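You operate a simulated robot arm through the tools that you are given. There is no shell and no other tool.

You are at the controls of a simulated two-armed robot. One attempt, no reset.

JOB
Start the generator from cold at the cabinet panel and warm it up.
Fine: fuel open, choke out, press start once, choke in when it has caught, wait for READY. Leave the other panel controls.
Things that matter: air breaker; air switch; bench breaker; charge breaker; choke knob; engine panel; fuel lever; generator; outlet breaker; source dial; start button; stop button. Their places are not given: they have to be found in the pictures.

It is judged by the outcome, as a careful person would: the job done as asked, and still so three seconds after it is handed in. It fails if anything else is knocked over, pushed out of place, dropped, spilled or broken.

ROBOT AND FRAMES
Two 7-joint arms with two-finger parallel grippers on one trunk that stands fixed in place. Base frame: the origin is at the foot of the trunk, x ahead of it, y to its left, z up. Lengths are in cm, angles in rad, forces in N, time in s.
The left shoulder is at [6, 14.3, 92.6], the right one opposite. With the tool pointing down near the work surface each hand reaches from about 10 to 70 cm from the base axis, measured 20 degrees to its own side. Payload 1.57 kg a hand.
The tool frame of a hand sits at the grasp point between the pads (the TCP): z along the fingers, y along the line on which they close. The tips reach 3 cm beyond it. Largest opening 11 cm; finger width 2.4, thickness 1.2; the body of the gripper, 4.8 by 11.2 cm, starts 7.8 cm behind the TCP.
Orientation is told as [roll, pitch, yaw] about the base's x, y, z axes, in that order, counted from this pose: with the fingers straight down and closing along the base's y, the tool's x points along the base's -x, its y along +y and its z along -z.

CONTROLS
- The arms move only by the tool play_rows. It takes "left_moves", "right_moves" or both (then of equal length, played together; a hand with none holds still); each is one flat list of numbers, 6 for each row, row after row: the shift along the base's x, y, z in units of 30 mm (1.0 is 30 mm), then the turn, a rotation vector about the base's x, y, z in units of 6 degrees (1.0 is 6 degrees). In form: [x, y, z, wx, wy, wz, x, y, z, wx, wy, wz, ...]. A call has 1 to 20 rows; each row shifts and turns the commanded pose from where the row before left it. "left_gripper" and "right_gripper" are, for a hand that has rows, the opening, from 0 (shut) to 1 (fully open), set as the call begins (left out, the last holds). A call with a number of a shift or a turn outside -1 to 1 is refused whole. A row lasts 0.2 s, in which the tool goes at most 5 cm and 0.15 rad; a call with a longer step from one row to the next is refused whole, and so is a gripper value outside its range. Where a pose cannot be reached the arm comes as near as it can. A force on the tool above 40 N (or 10 N above the force at the start of the call, whichever is more), or a blocked arm, ends the call early, and 0.2 s more pass. Each finger travels about 4.5 cm/s and halts on what it meets, pressing with about 20 N; the grip force reading is that of the motor and also rises with nothing between the fingers. The clock runs only during rows and for 0.2 s after the last one: add rows that do not move to give the fingers time. The reply holds the time, the measured pose of the TCP, the force on the tool along the base axes, the opening and the grip force, in the units named above and with some noise, with the torque about the TCP (base axes, N m) and any sound that the robot's microphone picked up.
- Cameras (640 x 400 px; columns grow to the right, rows downward): "scene" is now at [3.92, -0.81, 152.43]; the picture's right is [-0.11, -0.99, 0.00], its down [-0.84, 0.09, -0.53] and it looks along [0.52, -0.06, -0.85] (base axes); focal length 369 px, centre (320, 200). "left" rides on the left gripper at [7, -1.6, -14.1] in its tool frame; the picture's right is [0.23, 0.97, 0.00], its down [-0.86, 0.20, -0.48] and it looks along [-0.47, 0.11, 0.88] (tool axes); focal length 222 px, centre (320, 200). "right" rides on the right gripper at [7, 1.6, -14.1] in its tool frame; the picture's right is [-0.23, 0.97, 0.00], its down [-0.86, -0.20, -0.48] and it looks along [-0.47, -0.11, 0.88] (tool axes); focal length 222 px, centre (320, 200).
- capture(camera): a new picture of that camera. It takes no simulated time.
- move_column(by): slides the trunk up (or, below 0, down) by that many cm; the arms and the scene camera ride with it, the base frame stays. It gives what a move gives, with no picture.
- aim_head(pan, tilt): turns the head with the scene camera to pan (to the left, within 1.501 rad either way) and tilt (down, from -0.506 to 1.204), counted from straight ahead of the robot. It gives what a move gives.
- probe_pixels(camera, pixels): for up to 12 pixels [column, row] of the newest picture of that camera ("zoom" is the newest enlarged one), the place [x, y, z] in the base frame of the surface seen there, good to about 0.2 cm. It takes no simulated time.
- inspect(camera, box): a new picture of the part [left, top, right, bottom] of that camera's present view, enlarged. It takes no simulated time.
- close_job(): hands the job in; it is judged then, once.

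Leave the grippers open and the arms clear of the work at the hand-in unless told otherwise.

The tools are called after ">>>" as name(argument=value, ...) on one line, values as JSON. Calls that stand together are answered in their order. play_rows: Moves the arms, as the interface text tells. Its arguments: {"type":"object","properties":{"left_moves":{"type":"array"},"left_gripper":{"type":"number"},"right_moves":{"type":"array"},"right_gripper":{"type":"number"}},"required":[]} The other tools are called the same way: move_column (by) slides the trunk up or down; aim_head (pan, tilt) turns the head that bears the scene camera; capture (camera) takes a picture; probe_pixels (camera, pixels) gives the place of the surface under pixels of a picture; inspect (camera, box) takes an enlarged picture of a part of a camera's view; close_job () hands the job in.

At the start:

```text
time_s: 0.0
left_tool_pos: [44.28, 12.75, 99.06]
left_tcp_rot: [0.0, -0.001, 0.001]
left_wrist_force: [-0.1, -0.6, 0.1]
left_moment: [0.0, -0.03, 0.01]
left_width: 10.99
left_grip_force: 0.0
right_tool_pos: [45.82, -18.58, 103.29]
right_tcp_rot: [0.0, -0.001, 0.002]
right_wrist_force: [0.4, -0.5, 0.9]
right_moment: [0.02, 0.03, 0.01]
right_width: 10.98
right_grip_force: 0.0
trunk travel left (down, up): [-52.5, 6.5]
head pan, tilt: [-0.112, 1.016]
```

scene: 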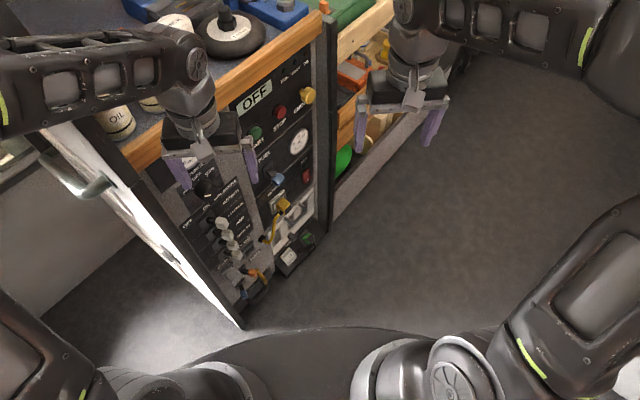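
right: 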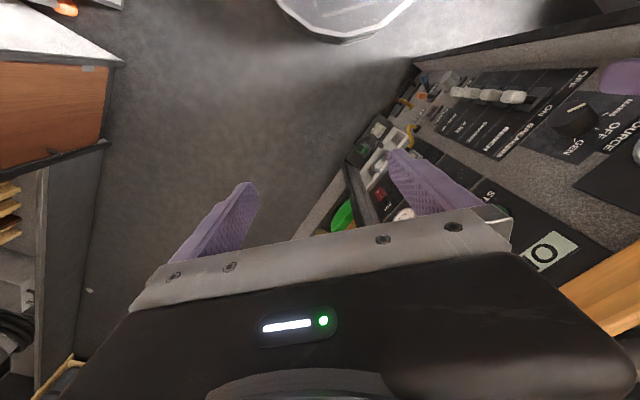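
left: 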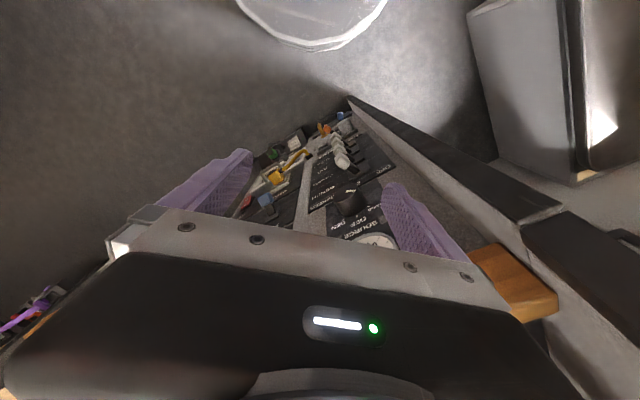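

I see a cabinet with a vertical panel ahead: an OFF display, a green START, a red STOP, a yellow CHOKE knob, and breakers lower left. I'll enlarge that area first.

>>> inspect(camera="scene", box=[220, 50, 340, 170])

>>> inspect(camera="scene", box=[140, 130, 340, 310])

```text
3.33 times, centred on (280, 110) of scene
```

zoom: 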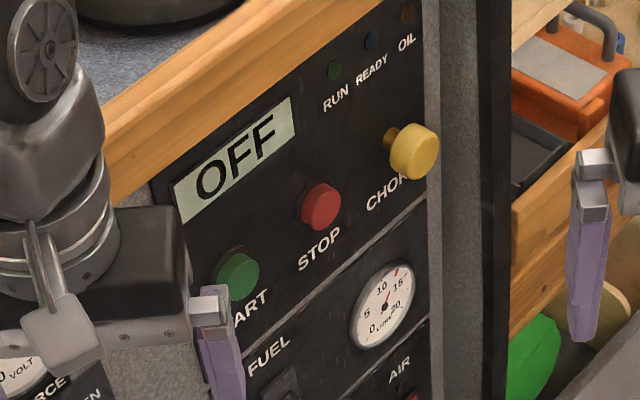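

```text
2.22 times, centred on (240, 220) of scene
```

zoom: 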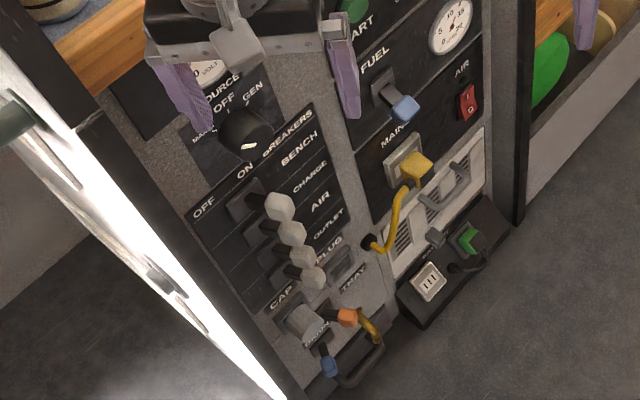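

The panel faces the robot at an angle. I'll probe the main items in fresh scene pixels: the start button, stop button, choke knob, fuel lever and panel plane.

>>> capture(camera="scene")

>>> probe_pixels(camera="scene", pixels=[[256, 132], [281, 112], [307, 95], [276, 177], [283, 205], [308, 175], [300, 140], [318, 120], [254, 97], [226, 222], [205, 187], [240, 325]])

```text
taken
```

scene: 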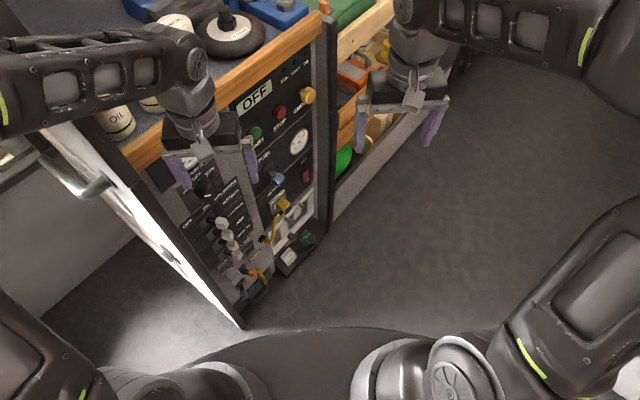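

```text
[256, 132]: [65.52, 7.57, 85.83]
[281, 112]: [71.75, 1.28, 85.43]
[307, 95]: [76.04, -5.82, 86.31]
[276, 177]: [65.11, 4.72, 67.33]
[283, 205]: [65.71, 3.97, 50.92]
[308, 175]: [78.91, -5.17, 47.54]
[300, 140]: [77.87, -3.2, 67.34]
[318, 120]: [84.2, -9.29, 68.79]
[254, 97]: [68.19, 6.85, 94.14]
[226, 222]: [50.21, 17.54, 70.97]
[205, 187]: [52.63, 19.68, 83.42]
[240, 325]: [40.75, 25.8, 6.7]
```

The panel plane runs about 45° and faces the robot's right front, with its outward normal near (-0.72, -0.69). The left hand blocks part of the view. I'll probe the door edges before moving that arm back.

>>> probe_pixels(camera="scene", pixels=[[50, 125], [70, 140], [120, 190], [100, 186], [145, 230], [200, 290], [130, 165], [110, 160], [250, 60], [310, 25], [30, 170], [325, 15]])

>>> inspect(camera="scene", box=[0, 90, 260, 340])

```text
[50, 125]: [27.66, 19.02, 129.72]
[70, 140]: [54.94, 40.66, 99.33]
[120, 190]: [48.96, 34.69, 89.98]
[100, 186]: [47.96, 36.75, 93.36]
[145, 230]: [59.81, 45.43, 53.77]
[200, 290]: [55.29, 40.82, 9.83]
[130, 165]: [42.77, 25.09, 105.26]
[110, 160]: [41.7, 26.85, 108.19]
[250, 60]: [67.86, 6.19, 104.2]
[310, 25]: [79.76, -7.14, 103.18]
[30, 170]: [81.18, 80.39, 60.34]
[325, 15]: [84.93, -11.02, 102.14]
```

```text
1.60 times, centred on (130, 215) of scene
```

zoom: 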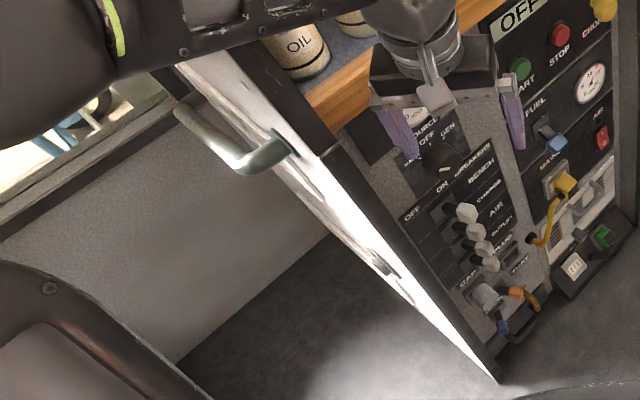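

The cabinet corner is near (43, 25, 105), so the left hand is clear of it. I'll pull the left hand straight back and slightly up.

>>> play_rows(left_moves=[-1, 0, 0.3, 0, 0, 0, -1, 0, 0.3, 0, 0, 0, -1, 0, 0.3, 0, 0, 0, -1, 0, 0.3, 0, 0, 0, -1, 0, 0.3, 0, 0, 0, -1, 0, 0.3, 0, 0, 0])

>>> aim_head(pan=0.0, tilt=0.75)

>>> capture(camera="scene")

```text
time_s: 1.4
left_tool_pos: [26.17, 12.98, 104.5]
left_tcp_rot: [0.0, -0.001, -0.001]
left_wrist_force: [-0.3, -0.7, 0.1]
left_moment: [0.01, -0.03, 0.01]
left_width: 10.99
left_grip_force: 0.1
right_tool_pos: [45.81, -18.5, 103.22]
right_tcp_rot: [0.0, 0.0, 0.0]
right_wrist_force: [0.1, 0.0, 0.2]
right_moment: [0.0, -0.03, 0.0]
right_width: 10.99
right_grip_force: 0.0
trunk travel left (down, up): [-52.5, 6.5]
head pan, tilt: [-0.112, 1.016]
```

```text
time_s: 2.2
left_tool_pos: [26.3, 13.03, 104.34]
left_tcp_rot: [0.0, 0.002, 0.0]
left_wrist_force: [-0.3, -0.3, -0.3]
left_moment: [-0.02, -0.01, 0.04]
left_width: 11.0
left_grip_force: 0.0
right_tool_pos: [45.8, -18.53, 103.23]
right_tcp_rot: [0.0, 0.001, 0.0]
right_wrist_force: [0.6, 0.9, -0.1]
right_moment: [-0.01, -0.02, 0.01]
right_width: 11.0
right_grip_force: 0.1
trunk travel left (down, up): [-52.5, 6.5]
head pan, tilt: [0.0, 0.75]
```

```text
taken
```

scene: 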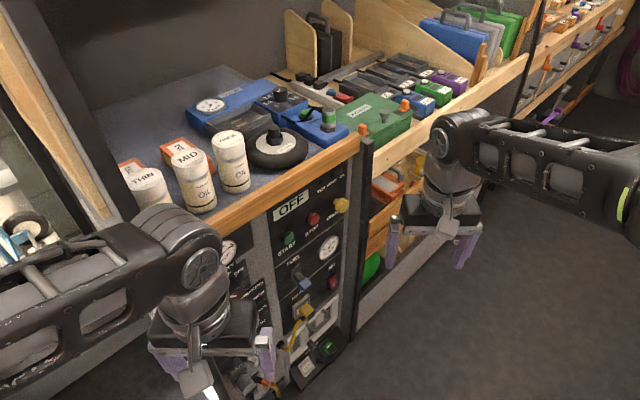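

The panel is visible now. I'll enlarge it to read the lever, knob and lights.

>>> inspect(camera="scene", box=[260, 160, 370, 270])

>>> inspect(camera="scene", box=[270, 240, 370, 340])

```text
3.64 times, centred on (315, 215) of scene
```

zoom: 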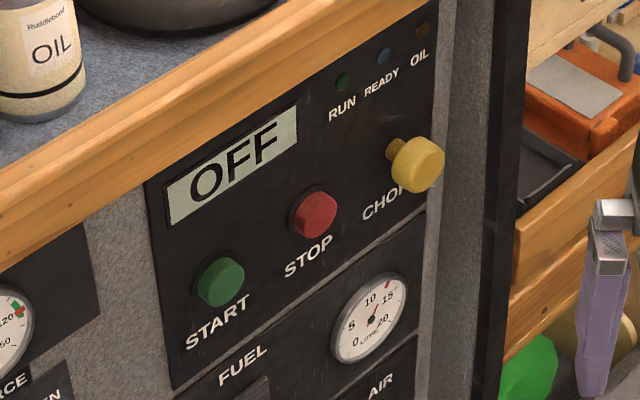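

```text
4.00 times, centred on (320, 290) of scene
```

zoom: 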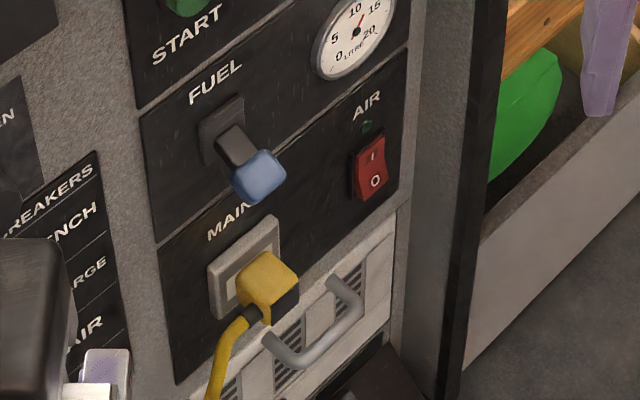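

The choke knob is yellow on a shaft. The fuel lever is blue, on a vertical slotted plate. I'll probe panel points and the lever in the newest zoom to get the plane and the lever's shape.

>>> probe_pixels(camera="zoom", pixels=[[160, 130], [395, 75], [175, 225], [300, 230], [210, 130], [240, 110], [235, 150], [258, 175], [265, 195], [370, 165], [265, 285], [238, 140]])

>>> inspect(camera="scene", box=[260, 160, 370, 270])

```text
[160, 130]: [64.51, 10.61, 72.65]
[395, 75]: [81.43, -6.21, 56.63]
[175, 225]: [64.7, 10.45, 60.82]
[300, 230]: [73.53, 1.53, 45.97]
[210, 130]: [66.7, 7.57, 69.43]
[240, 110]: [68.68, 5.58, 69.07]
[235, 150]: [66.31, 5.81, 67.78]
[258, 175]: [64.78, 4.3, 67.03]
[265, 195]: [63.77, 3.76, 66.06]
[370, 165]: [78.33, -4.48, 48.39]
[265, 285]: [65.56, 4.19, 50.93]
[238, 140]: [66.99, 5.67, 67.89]
```

```text
3.64 times, centred on (315, 215) of scene
```

zoom: 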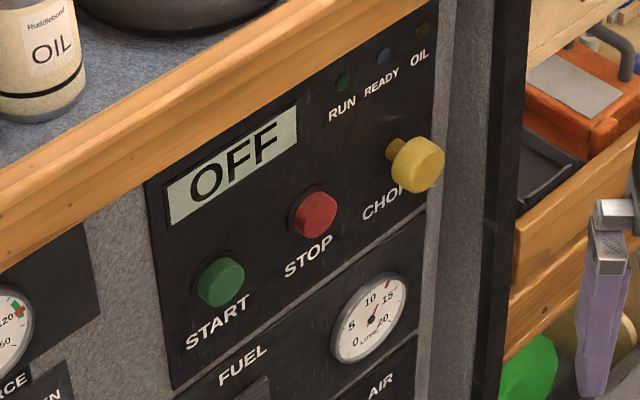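

The panel plane is x+y ≈ 75.15. I'll get exact button and knob places from this zoom, then lower the trunk so the arm works near shoulder height.

>>> probe_pixels(camera="zoom", pixels=[[225, 282], [318, 215], [425, 165], [397, 150], [408, 175], [438, 160], [422, 145], [420, 188], [300, 215], [210, 290], [345, 82], [384, 57]])

>>> move_column(by=-14)

>>> capture(camera="scene")

```text
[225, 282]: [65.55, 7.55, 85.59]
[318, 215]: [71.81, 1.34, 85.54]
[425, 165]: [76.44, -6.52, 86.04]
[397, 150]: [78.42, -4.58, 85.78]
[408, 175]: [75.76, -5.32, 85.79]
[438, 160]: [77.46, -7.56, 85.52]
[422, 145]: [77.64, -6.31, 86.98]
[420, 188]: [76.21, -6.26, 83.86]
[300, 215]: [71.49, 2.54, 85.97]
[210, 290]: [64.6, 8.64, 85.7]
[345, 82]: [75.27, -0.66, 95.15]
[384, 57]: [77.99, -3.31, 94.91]
```

```text
time_s: 3.9
left_tool_pos: [26.3, 12.98, 90.54]
left_tcp_rot: [0.0, 0.0, 0.0]
left_wrist_force: [0.4, 0.3, -0.3]
left_moment: [0.0, -0.03, -0.03]
left_width: 11.0
left_grip_force: 0.1
right_tool_pos: [45.91, -18.46, 89.35]
right_tcp_rot: [-0.002, 0.0, 0.0]
right_wrist_force: [-0.3, 0.2, 0.2]
right_moment: [0.03, 0.02, 0.02]
right_width: 10.99
right_grip_force: 0.0
trunk travel left (down, up): [-38.5, 20.5]
head pan, tilt: [0.0, 0.75]
```

```text
taken
```

scene: 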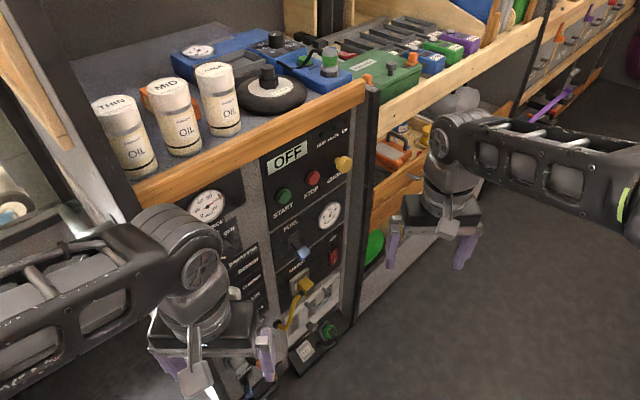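

The camera is lower now. I'll enlarge the fuel lever and the choke again from here.

>>> inspect(camera="scene", box=[270, 210, 350, 290])

>>> inspect(camera="scene", box=[262, 120, 362, 220])

```text
5.00 times, centred on (310, 250) of scene
```

zoom: 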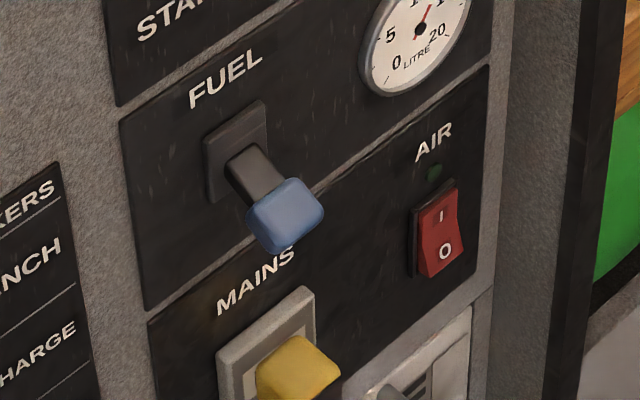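

```text
4.00 times, centred on (312, 170) of scene
```

zoom: 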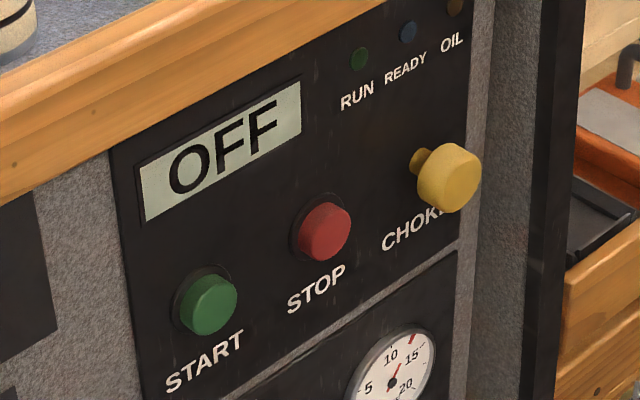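

The lever seems to stick out and slightly down. I want a frontal view, so I'll turn the right hand: yaw 45° left, then pitch up until the fingers point at the panel, lowering it a bit along the way. It stays about 34 cm from the panel.

>>> play_rows(right_moves=[0, 0, 0, 0, 0, 1, 0, 0, 0, 0, 0, 1, 0, 0, 0, 0, 0, 1, 0, 0, 0, 0, 0, 1, 0, 0, 0, 0, 0, 1, 0, 0, 0, 0, 0, 1, 0, 0, 0, 0, 0, 1, 0, 0, 0, 0, 0, 0.5, 0, 0, -0.3, 1, -1, 0, 0, 0, -0.3, 1, -1, 0, 0, 0, -0.3, 1, -1, 0, 0, 0, -0.3, 1, -1, 0, 0, 0, -0.3, 1, -1, 0, 0, 0, -0.3, 1, -1, 0, 0, 0, -0.3, 1, -1, 0, 0, 0, -0.3, 1, -1, 0, 0, 0, -0.3, 1, -1, 0, 0, 0, -0.3, 1, -1, 0, 0, 0, -0.3, 0.607, -0.607, 0], right_gripper=0.5)

>>> capture(camera="scene")

>>> capture(camera="right")

```text
time_s: 7.8
left_tool_pos: [26.28, 12.95, 90.54]
left_tcp_rot: [0.001, 0.001, 0.001]
left_wrist_force: [0.6, -0.4, 0.2]
left_moment: [0.01, 0.02, 0.0]
left_width: 11.0
left_grip_force: 0.1
right_tool_pos: [48.15, -20.66, 82.34]
right_tcp_rot: [1.117, -1.563, -0.328]
right_wrist_force: [-0.7, -0.3, 0.2]
right_moment: [0.0, 0.02, 0.03]
right_width: 5.5
right_grip_force: 0.0
right hand out of reach, approached as far as the arm can: row 18, 19
trunk travel left (down, up): [-38.5, 20.5]
head pan, tilt: [0.0, 0.75]
```

```text
taken
```

scene: 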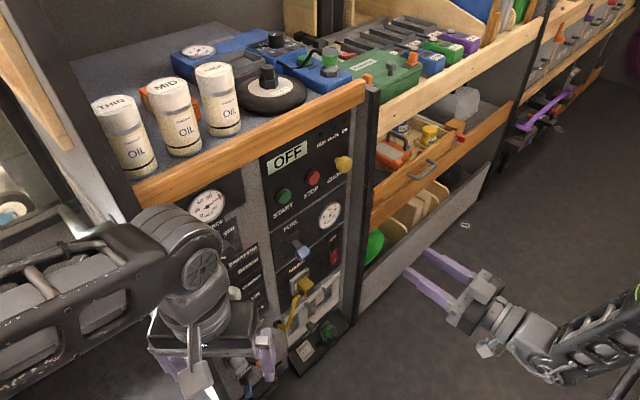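

```text
taken
```

right: 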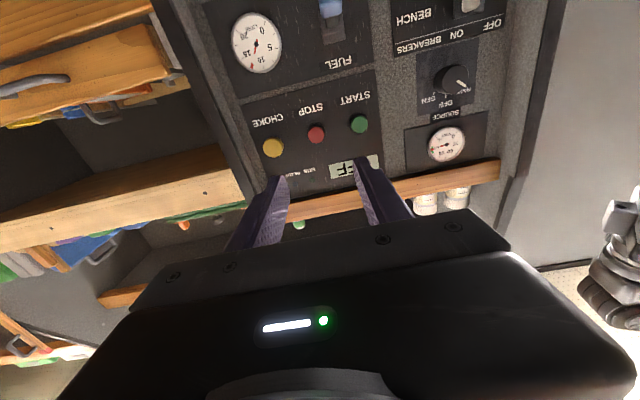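

The hand now points at the panel, and its camera shows it upside down. FUEL is at the top edge near (330, 10). I'll move forward, left and down to see the lever well.

>>> play_rows(right_moves=[0.19, 0.755, -0.8, 0, 0, 0, 0.19, 0.755, -0.8, 0, 0, 0, 0.19, 0.755, -0.8, 0, 0, 0, 0.19, 0.755, -0.8, 0, 0, 0, 0.19, 0.755, -0.8, 0, 0, 0])

>>> capture(camera="right")

>>> capture(camera="scene")

```text
time_s: 9.1
left_tool_pos: [26.28, 12.98, 90.59]
left_tcp_rot: [0.0, -0.001, 0.001]
left_wrist_force: [-0.4, -0.6, -0.6]
left_moment: [0.0, 0.0, -0.02]
left_width: 10.98
left_grip_force: 0.1
right_tool_pos: [58.03, -13.67, 76.45]
right_tcp_rot: [0.839, -1.564, -0.051]
right_wrist_force: [0.2, -0.3, -1.1]
right_moment: [0.02, -0.04, 0.0]
right_width: 5.49
right_grip_force: 0.1
right hand out of reach, approached as far as the arm can: row 1, 2, 3, 4, 5
trunk travel left (down, up): [-38.5, 20.5]
head pan, tilt: [0.0, 0.75]
```

```text
taken
```

right: 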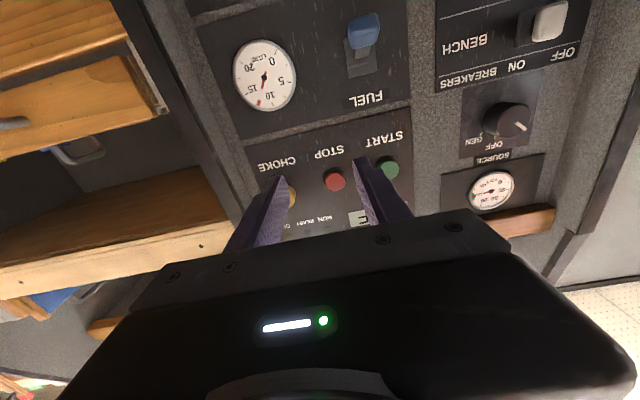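

```text
taken
```

scene: 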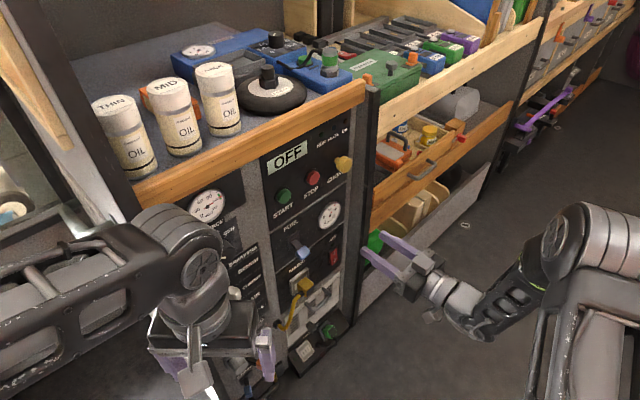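

The frontal view shows the blue fuel lever handle hanging away from the FUEL label, so it points downward. I'll enlarge it.

>>> inspect(camera="right", box=[300, 0, 430, 120])

>>> inspect(camera="right", box=[430, 0, 620, 120])

```text
3.33 times, centred on (365, 60) of right
```

zoom: 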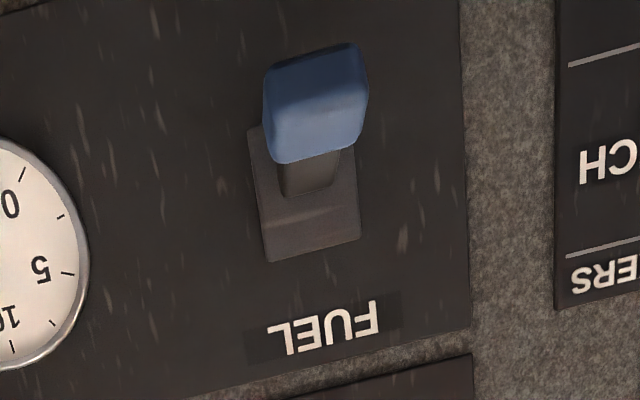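

```text
3.33 times, centred on (525, 60) of right
```

zoom: 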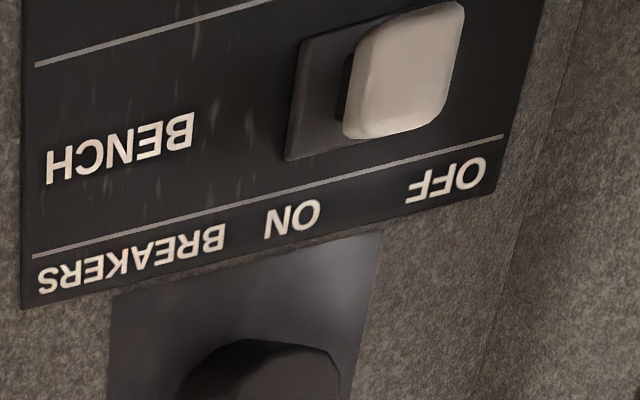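

The lever pivots at mid-plate with its handle hanging down, so fuel looks shut and pushing it up should open it. First I'll play one still row to learn where the commanded pose sits after the "out of reach" notes.

>>> play_rows(right_moves=[0.3, 0.3, 0, 0, 0, 0], right_gripper=0.0)

```text
time_s: 9.4
left_tool_pos: [26.32, 13.01, 90.47]
left_tcp_rot: [0.0, 0.001, -0.001]
left_wrist_force: [0.0, 0.0, -0.7]
left_moment: [0.0, -0.01, 0.01]
left_width: 11.0
left_grip_force: 0.0
right_tool_pos: [58.93, -12.81, 76.42]
right_tcp_rot: [-2.566, -1.57, -2.933]
right_wrist_force: [-0.1, 0.5, 0.5]
right_moment: [-0.04, -0.03, 0.02]
right_width: 2.1
right_grip_force: 0.7
trunk travel left (down, up): [-38.5, 20.5]
head pan, tilt: [0.0, 0.75]
```

That row moved exactly as asked, so the commanded pose resets from the measured one. Now I'll go to a standoff in front of and below the lever, about (59.2, -1, 62), with fingers closing.

>>> play_rows(right_moves=[0.011, 0.66, -0.8, 0, 0, 0, 0.011, 0.66, -0.8, 0, 0, 0, 0.011, 0.66, -0.8, 0, 0, 0, 0.011, 0.66, -0.8, 0, 0, 0, 0.011, 0.66, -0.8, 0, 0, 0, 0.011, 0.66, -0.8, 0, 0, 0], right_gripper=0.0)

>>> capture(camera="right")

>>> capture(camera="scene")

```text
time_s: 10.8
left_tool_pos: [26.25, 13.03, 90.54]
left_tcp_rot: [0.0, 0.002, 0.0]
left_wrist_force: [0.1, 0.2, 0.3]
left_moment: [-0.04, -0.01, 0.01]
left_width: 10.97
left_grip_force: 0.1
right_tool_pos: [64.36, -1.88, 63.59]
right_tcp_rot: [0.669, -1.568, 0.116]
right_wrist_force: [-0.1, 0.4, -0.2]
right_moment: [-0.01, -0.02, 0.04]
right_width: 0.0
right_grip_force: 20.6
right hand out of reach, approached as far as the arm can: row 1, 2, 3, 4, 5
trunk travel left (down, up): [-38.5, 20.5]
head pan, tilt: [0.0, 0.75]
```

```text
taken
```

right: 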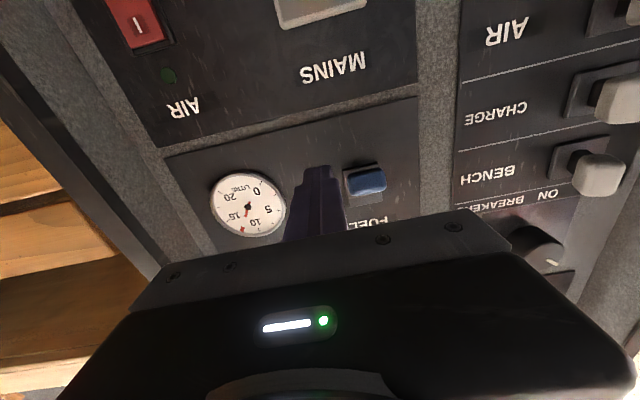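

```text
taken
```

scene: 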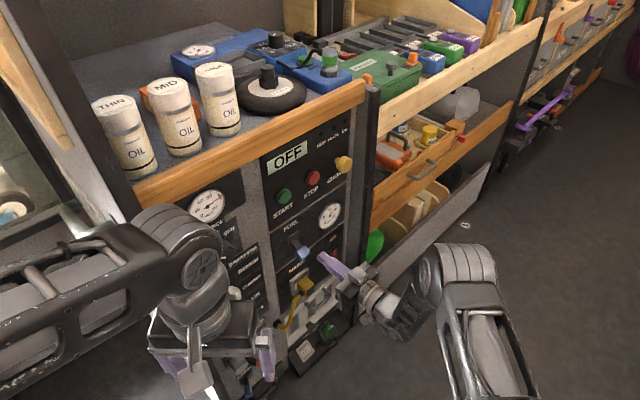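

The tips are right of the lever, about 6 cm off the panel. The blue handle is seen end-on near (368, 180). I'll probe its outline before going under it.

>>> inspect(camera="right", box=[280, 130, 420, 240])

>>> probe_pixels(camera="right", pixels=[[368, 182], [355, 182], [382, 182], [368, 173], [368, 191], [360, 176], [318, 172], [350, 170], [380, 168]])

>>> inspect(camera="scene", box=[270, 200, 390, 320])

```text
3.64 times, centred on (350, 185) of right
```

zoom: 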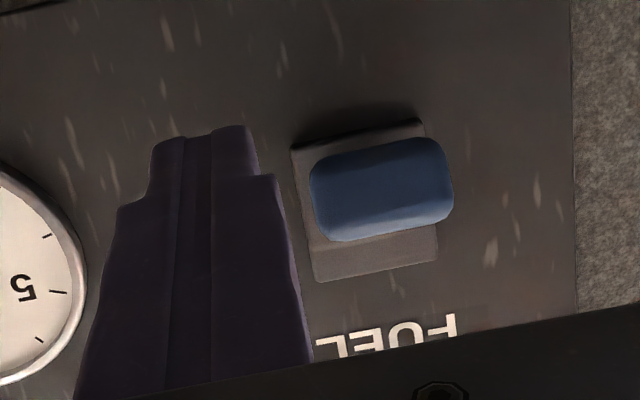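

```text
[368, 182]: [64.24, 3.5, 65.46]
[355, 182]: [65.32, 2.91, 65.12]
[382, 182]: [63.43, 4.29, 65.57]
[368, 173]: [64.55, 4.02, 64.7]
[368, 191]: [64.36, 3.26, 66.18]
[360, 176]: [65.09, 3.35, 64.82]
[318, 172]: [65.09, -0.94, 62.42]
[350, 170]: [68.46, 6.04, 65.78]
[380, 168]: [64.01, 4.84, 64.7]
```

```text
3.33 times, centred on (330, 260) of scene
```

zoom: 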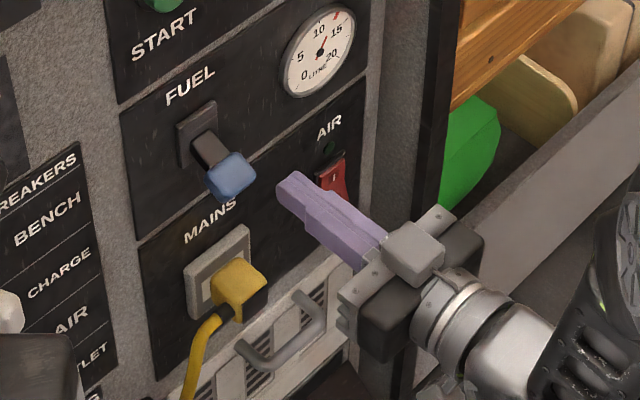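

The handle is centred near (64.3, 3.5), with its underside at z ≈ 64.7. I'll lower the closed fingers to z ≈ 61.8 and slide in under the handle.

>>> play_rows(right_moves=[0, 0, -0.6, 0, 0, 0, -0.1, 0.8, 0, 0, 0, 0, -0.1, 0.8, 0, 0, 0, 0])

>>> capture(camera="right")

>>> inspect(camera="scene", box=[270, 200, 390, 320])

```text
time_s: 11.7
left_tool_pos: [26.25, 12.98, 90.46]
left_tcp_rot: [0.0, 0.001, -0.001]
left_wrist_force: [0.6, 0.5, -0.6]
left_moment: [0.0, 0.01, 0.02]
left_width: 11.01
left_grip_force: 0.1
right_tool_pos: [64.05, 3.03, 61.67]
right_tcp_rot: [0.572, -1.565, 0.213]
right_wrist_force: [-0.5, 0.5, 0.6]
right_moment: [0.01, -0.03, 0.05]
right_width: 0.0
right_grip_force: 20.1
right hand out of reach, approached as far as the arm can: row 1, 3
trunk travel left (down, up): [-38.5, 20.5]
head pan, tilt: [0.0, 0.75]
```

```text
taken
```

right: 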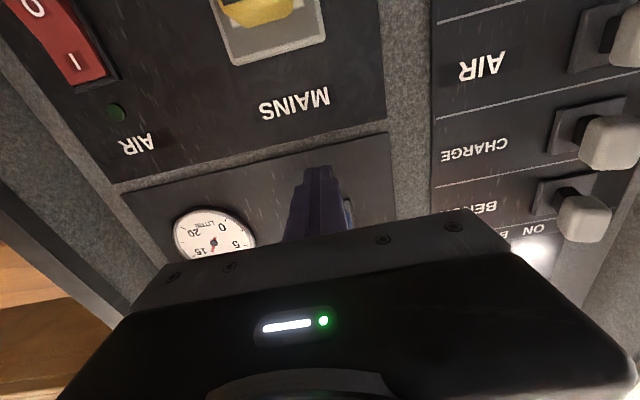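

```text
3.33 times, centred on (330, 260) of scene
```

zoom: 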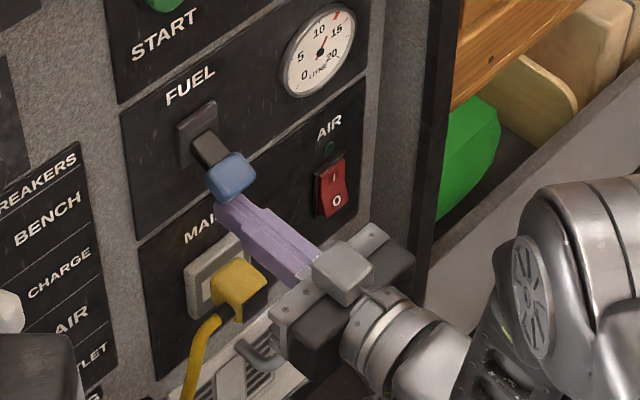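

The fingertips are now directly under the handle, about 2.7 cm from the panel. I'll raise in small steps to lift the lever.

>>> play_rows(right_moves=[0, 0, 0.3, 0, 0, 0, 0, 0, 0.3, 0, 0, 0, 0, 0, 0.3, 0, 0, 0, 0, 0, 0.3, 0, 0, 0, 0, 0, 0.3, 0, 0, 0])

>>> inspect(camera="scene", box=[270, 200, 390, 320])

```text
time_s: 12.8
left_tool_pos: [26.22, 13.05, 90.43]
left_tcp_rot: [0.001, 0.002, 0.001]
left_wrist_force: [-0.2, -0.3, -0.7]
left_moment: [0.0, -0.01, 0.02]
left_width: 10.98
left_grip_force: 0.1
right_tool_pos: [64.01, 2.88, 66.41]
right_tcp_rot: [-2.944, -1.568, -2.555]
right_wrist_force: [0.1, -1.7, 0.5]
right_moment: [-0.03, 0.02, 0.01]
right_width: 0.0
right_grip_force: 20.1
trunk travel left (down, up): [-38.5, 20.5]
head pan, tilt: [0.0, 0.75]
```

```text
3.33 times, centred on (330, 260) of scene
```

zoom: 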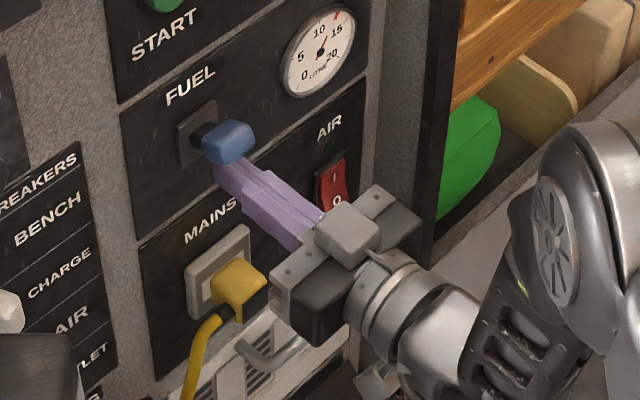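

The lever is following up with little force. I'll keep raising.

>>> play_rows(right_moves=[0, 0, 0.3, 0, 0, 0, 0, 0, 0.3, 0, 0, 0, 0, 0, 0.25, 0, 0, 0])

>>> inspect(camera="scene", box=[270, 200, 390, 320])

```text
time_s: 13.6
left_tool_pos: [26.42, 13.07, 90.52]
left_tcp_rot: [0.0, 0.0, 0.0]
left_wrist_force: [-0.3, 0.5, 0.7]
left_moment: [0.03, 0.02, -0.01]
left_width: 10.99
left_grip_force: 0.0
right_tool_pos: [63.65, 2.78, 67.43]
right_tcp_rot: [0.217, -1.537, 0.567]
right_wrist_force: [3.5, 3.4, -12.8]
right_moment: [-0.31, 0.26, -0.11]
right_width: 0.0
right_grip_force: 20.4
trunk travel left (down, up): [-38.5, 20.5]
head pan, tilt: [0.0, 0.75]
stopped in row 3 (right hand): the force on the tool passed its limit at 44 N (the readings are from after the stop); the commanded pose is now the measured one
```

```text
3.33 times, centred on (330, 260) of scene
```

zoom: 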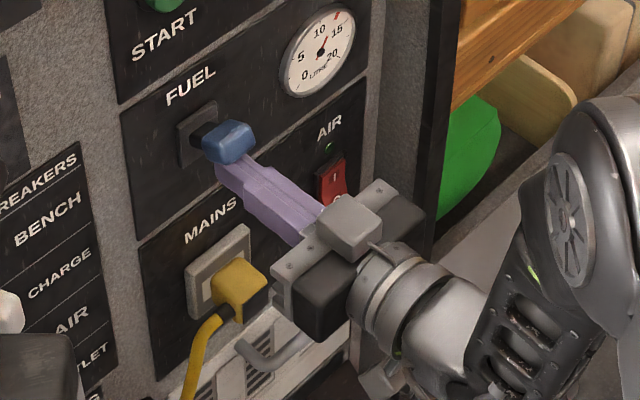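

The force passed the limit, so the lever either hit a stop or met a detent. I'll back the fingers down 1.5 cm and see where the lever stays.

>>> play_rows(right_moves=[0, 0, -0.25, 0, 0, 0, 0, 0, -0.25, 0, 0, 0])

>>> inspect(camera="scene", box=[280, 210, 350, 280])

>>> capture(camera="right")

```text
time_s: 14.2
left_tool_pos: [26.19, 12.91, 90.57]
left_tcp_rot: [0.0, -0.001, 0.0]
left_wrist_force: [0.7, 0.2, 0.2]
left_moment: [0.01, -0.03, -0.04]
left_width: 10.98
left_grip_force: 0.0
right_tool_pos: [63.69, 2.64, 66.22]
right_tcp_rot: [0.198, -1.547, 0.588]
right_wrist_force: [-0.4, -0.2, -0.7]
right_moment: [0.01, 0.0, 0.0]
right_width: 0.0
right_grip_force: 20.1
trunk travel left (down, up): [-38.5, 20.5]
head pan, tilt: [0.0, 0.75]
```

```text
5.71 times, centred on (315, 245) of scene
```

zoom: 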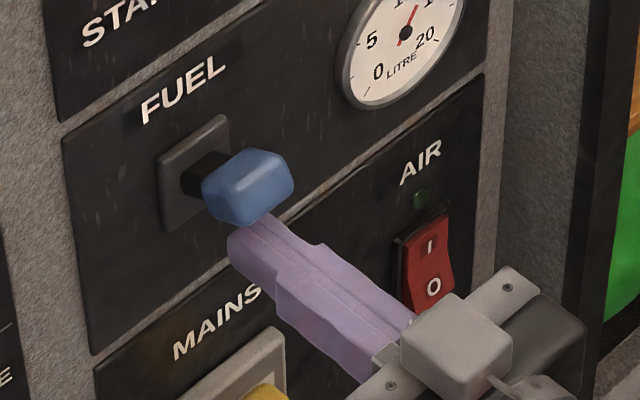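

```text
taken
```

right: 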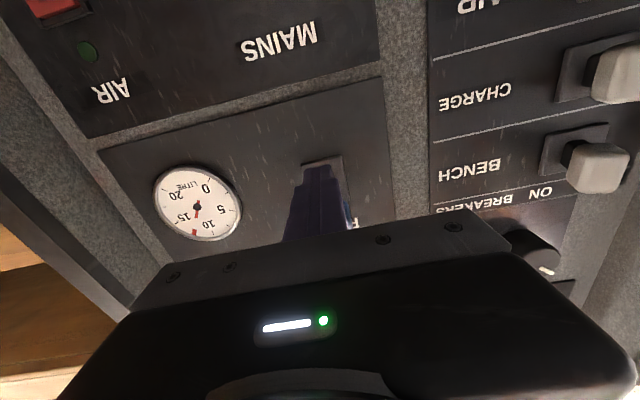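

The lever stays where it was left. I'll probe the handle's present position in this zoom.

>>> probe_pixels(camera="zoom", pixels=[[250, 170], [235, 175], [265, 190], [250, 205], [210, 165], [225, 200], [170, 180], [215, 130], [200, 225], [275, 160], [195, 175], [245, 220]])

```text
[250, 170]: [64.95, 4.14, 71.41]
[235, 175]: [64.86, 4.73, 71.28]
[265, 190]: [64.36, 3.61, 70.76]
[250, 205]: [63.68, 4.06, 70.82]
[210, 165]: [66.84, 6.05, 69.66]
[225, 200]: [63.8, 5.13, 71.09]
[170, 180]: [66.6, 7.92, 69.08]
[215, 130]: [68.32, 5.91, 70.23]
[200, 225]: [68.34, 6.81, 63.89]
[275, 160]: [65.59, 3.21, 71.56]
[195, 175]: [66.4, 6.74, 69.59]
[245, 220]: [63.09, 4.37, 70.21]
```

The handle has moved from z ≈ 65.5 to z ≈ 70.8, mirrored about the plate centre, and it met a hard stop. So the lever is fully up and fuel is open. I'll withdraw along -y, then go up to a standoff in front of the choke knob, opening the fingers once clear.

>>> play_rows(right_moves=[0, -0.8, -0.1, 0, 0, 0, 0, -0.8, 0, 0.155, -0.155, 0, 0, -0.8, 0, 0, 0, 0])

>>> play_rows(right_moves=[0.257, -0.447, 0.919, 0, 0, 0, 0.257, -0.447, 0.919, 0, 0, 0, 0.257, -0.447, 0.919, 0, 0, 0, 0.257, -0.447, 0.919, 0, 0, 0, 0.257, -0.447, 0.919, 0, 0, 0, 0.257, -0.447, 0.919, 0, 0, 0, 0.257, -0.447, 0.919, 0, 0, 0], right_gripper=0.55)

>>> capture(camera="right")

>>> capture(camera="scene")

```text
time_s: 15.0
left_tool_pos: [26.35, 13.03, 90.52]
left_tcp_rot: [0.0, -0.001, 0.0]
left_wrist_force: [0.8, -0.1, -0.2]
left_moment: [0.02, -0.01, -0.02]
left_width: 11.0
left_grip_force: 0.1
right_tool_pos: [64.03, -4.56, 66.05]
right_tcp_rot: [1.447, -1.566, -0.66]
right_wrist_force: [0.0, 0.7, 0.4]
right_moment: [0.01, -0.03, 0.01]
right_width: 0.0
right_grip_force: 19.8
right hand out of reach, approached as far as the arm can: row 2
trunk travel left (down, up): [-38.5, 20.5]
head pan, tilt: [0.0, 0.75]
```

```text
time_s: 16.6
left_tool_pos: [26.25, 12.99, 90.56]
left_tcp_rot: [-0.002, 0.001, -0.001]
left_wrist_force: [-0.1, 0.8, 0.5]
left_moment: [0.01, -0.01, 0.04]
left_width: 10.97
left_grip_force: 0.0
right_tool_pos: [69.49, -13.76, 85.12]
right_tcp_rot: [1.396, -1.566, -0.615]
right_wrist_force: [0.1, -0.8, -0.8]
right_moment: [0.0, 0.02, 0.01]
right_width: 6.02
right_grip_force: 0.2
trunk travel left (down, up): [-38.5, 20.5]
head pan, tilt: [0.0, 0.75]
```

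```text
taken
```

right: 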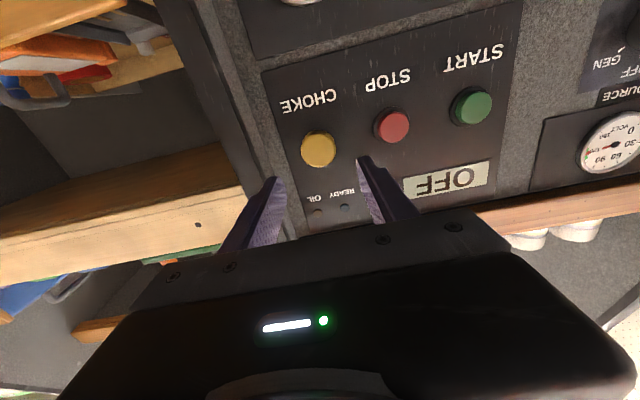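

```text
taken
```

scene: 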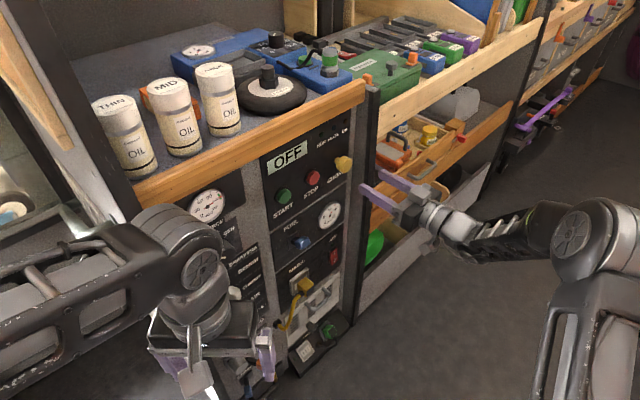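

The fuel lever stays up at (300, 243), and the hand faces the choke. I'll probe the choke knob's face centre and edges in the right picture.

>>> probe_pixels(camera="right", pixels=[[318, 149], [305, 150], [332, 148], [318, 136], [318, 162], [391, 126], [470, 108]])

>>> inspect(camera="scene", box=[262, 120, 372, 270])

```text
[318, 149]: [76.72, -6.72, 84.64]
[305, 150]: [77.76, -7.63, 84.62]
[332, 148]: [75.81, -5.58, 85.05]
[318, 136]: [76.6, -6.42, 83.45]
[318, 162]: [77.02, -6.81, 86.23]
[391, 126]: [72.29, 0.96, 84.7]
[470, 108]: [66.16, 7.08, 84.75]
```

```text
2.67 times, centred on (317, 195) of scene
```

zoom: 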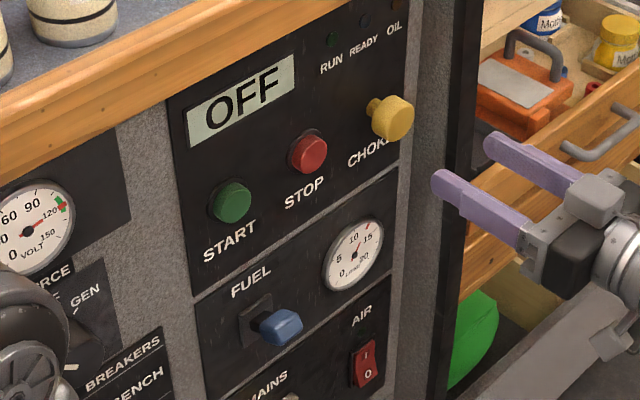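

The knob centre is at t ≈ 58.9 along the panel, z ≈ 85, with its face 3.65 cm off the panel. The hand is lined up, so I'll advance 9.4 cm with the fingers 6 cm apart to straddle the knob.

>>> play_rows(right_moves=[0.554, 0.554, 0, 0, 0, 0, 0.554, 0.554, 0, 0, 0, 0, 0.554, 0.554, 0, 0, 0, 0, 0.554, 0.554, 0, 0, 0, 0])

>>> capture(camera="right")

>>> inspect(camera="scene", box=[292, 110, 402, 220])

```text
time_s: 17.6
left_tool_pos: [26.29, 12.93, 90.53]
left_tcp_rot: [0.0, -0.001, 0.0]
left_wrist_force: [0.7, 0.3, -0.5]
left_moment: [-0.04, 0.02, 0.01]
left_width: 11.02
left_grip_force: 0.1
right_tool_pos: [76.13, -7.29, 85.23]
right_tcp_rot: [1.382, -1.566, -0.596]
right_wrist_force: [0.3, 0.3, 0.0]
right_moment: [0.04, 0.05, 0.01]
right_width: 6.08
right_grip_force: 0.0
trunk travel left (down, up): [-38.5, 20.5]
head pan, tilt: [0.0, 0.75]
```

```text
taken
```

right: 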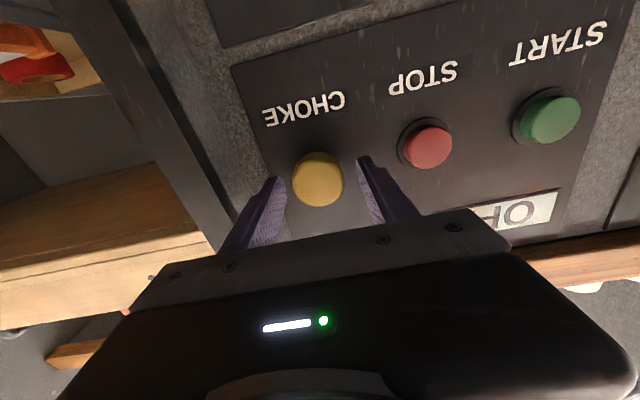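

```text
3.64 times, centred on (347, 165) of scene
```

zoom: 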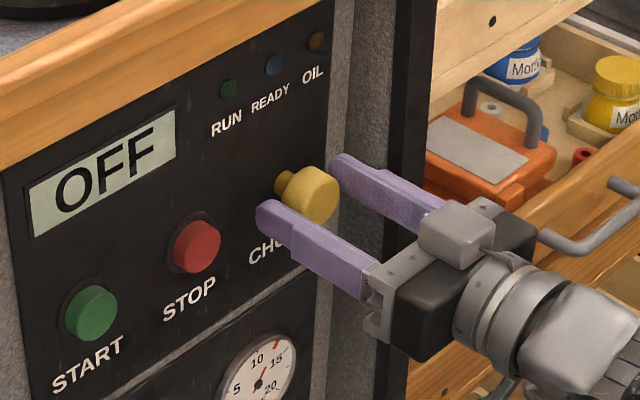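

The fingers straddle the knob: midpoint near (308, 190), knob at (308, 195) in the zoom. I'll close on it without moving.

>>> play_rows(right_moves=[0, 0, 0, 0, 0, 0, 0, 0, 0, 0, 0, 0, 0, 0, 0, 0, 0, 0, 0, 0, 0, 0, 0, 0], right_gripper=0.0)

>>> inspect(camera="scene", box=[292, 110, 402, 220])

```text
time_s: 18.6
left_tool_pos: [26.36, 13.02, 90.47]
left_tcp_rot: [0.001, -0.001, 0.0]
left_wrist_force: [0.1, -0.5, 1.0]
left_moment: [0.02, -0.05, 0.02]
left_width: 10.96
left_grip_force: 0.1
right_tool_pos: [76.08, -7.28, 85.21]
right_tcp_rot: [1.505, -1.567, -0.721]
right_wrist_force: [5.6, -2.6, 0.1]
right_moment: [-0.09, 0.08, -0.05]
right_width: 3.93
right_grip_force: 38.7
trunk travel left (down, up): [-38.5, 20.5]
head pan, tilt: [0.0, 0.75]
```

```text
3.64 times, centred on (347, 165) of scene
```

zoom: 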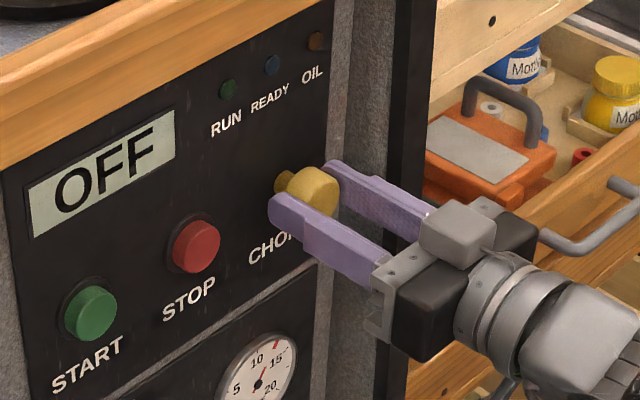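

The knob is gripped at 3.9 cm width. I'll pull straight out along (-0.71, -0.71), 2 cm in small rows.

>>> play_rows(right_moves=[-0.12, -0.12, 0, 0, 0, 0, -0.12, -0.12, 0, 0, 0, 0, -0.12, -0.12, 0, 0, 0, 0, -0.12, -0.12, 0, 0, 0, 0])

>>> inspect(camera="scene", box=[292, 110, 402, 220])

```text
time_s: 19.6
left_tool_pos: [26.22, 12.96, 90.5]
left_tcp_rot: [0.0, 0.001, -0.001]
left_wrist_force: [0.4, -0.3, 0.3]
left_moment: [0.0, 0.02, 0.02]
left_width: 11.0
left_grip_force: 0.0
right_tool_pos: [74.61, -8.76, 85.32]
right_tcp_rot: [1.803, -1.566, -1.02]
right_wrist_force: [4.3, -6.3, 4.7]
right_moment: [-0.28, 0.21, -0.21]
right_width: 3.93
right_grip_force: 44.6
trunk travel left (down, up): [-38.5, 20.5]
head pan, tilt: [0.0, 0.75]
```

```text
3.64 times, centred on (347, 165) of scene
```

zoom: 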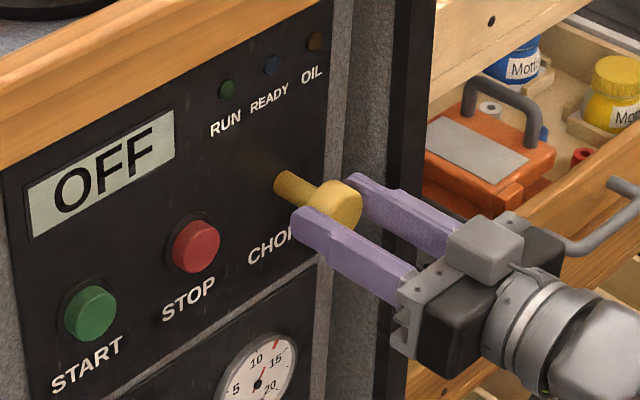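

The knob came out with the hand. I'll keep pulling in small rows until it meets its stop.

>>> play_rows(right_moves=[-0.1, -0.1, 0, 0, 0, 0, -0.1, -0.1, 0, 0, 0, 0, -0.1, -0.1, 0, 0, 0, 0])

>>> inspect(camera="scene", box=[292, 110, 402, 220])

```text
time_s: 20.2
left_tool_pos: [26.65, 13.02, 90.33]
left_tcp_rot: [-0.003, 0.003, 0.0]
left_wrist_force: [0.3, -0.2, 0.1]
left_moment: [0.03, 0.0, 0.04]
left_width: 11.0
left_grip_force: 0.1
right_tool_pos: [74.45, -9.02, 85.41]
right_tcp_rot: [1.638, -1.565, -0.854]
right_wrist_force: [32.1, 14.4, -6.9]
right_moment: [-0.16, 0.11, -0.15]
right_width: 3.89
right_grip_force: 44.4
trunk travel left (down, up): [-38.5, 20.5]
head pan, tilt: [0.0, 0.75]
stopped in row 3 (right hand): the force on the tool passed its limit at 45 N (the readings are from after the stop); the commanded pose is now the measured one
```

```text
3.64 times, centred on (347, 165) of scene
```

zoom: 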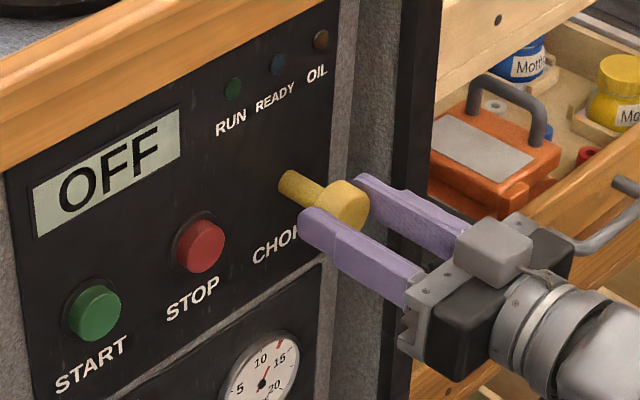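

The knob hit its outer stop after about 2.4 cm, so the choke is out. I'll release it, opening to 6 cm without moving, then back off.

>>> play_rows(right_moves=[0, 0, 0, 0, 0, 0, 0, 0, 0, 0, 0, 0, 0, 0, 0, 0, 0, 0], right_gripper=0.6)

>>> capture(camera="right")

>>> inspect(camera="scene", box=[292, 110, 402, 220])

```text
time_s: 21.0
left_tool_pos: [26.21, 12.95, 90.6]
left_tcp_rot: [0.002, 0.0, -0.001]
left_wrist_force: [0.0, 0.5, 0.6]
left_moment: [0.01, -0.03, 0.03]
left_width: 11.01
left_grip_force: 0.0
right_tool_pos: [74.19, -9.16, 85.6]
right_tcp_rot: [2.432, -1.565, -1.647]
right_wrist_force: [-0.1, 0.0, -0.5]
right_moment: [0.02, 0.0, 0.02]
right_width: 6.6
right_grip_force: 0.1
trunk travel left (down, up): [-38.5, 20.5]
head pan, tilt: [0.0, 0.75]
```

```text
taken
```

right: 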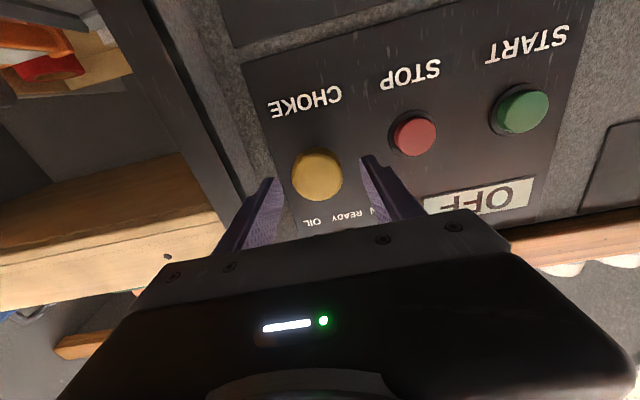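

```text
3.64 times, centred on (347, 165) of scene
```

zoom: 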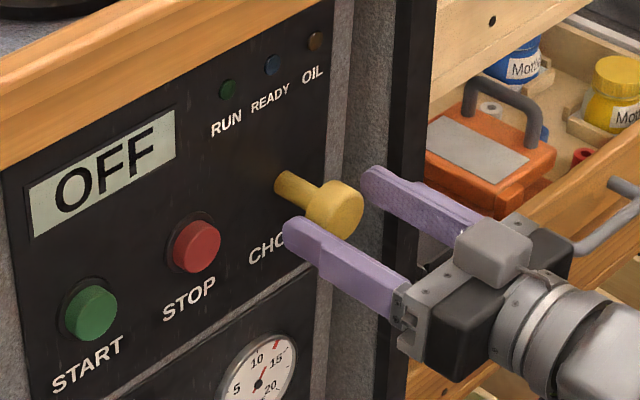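

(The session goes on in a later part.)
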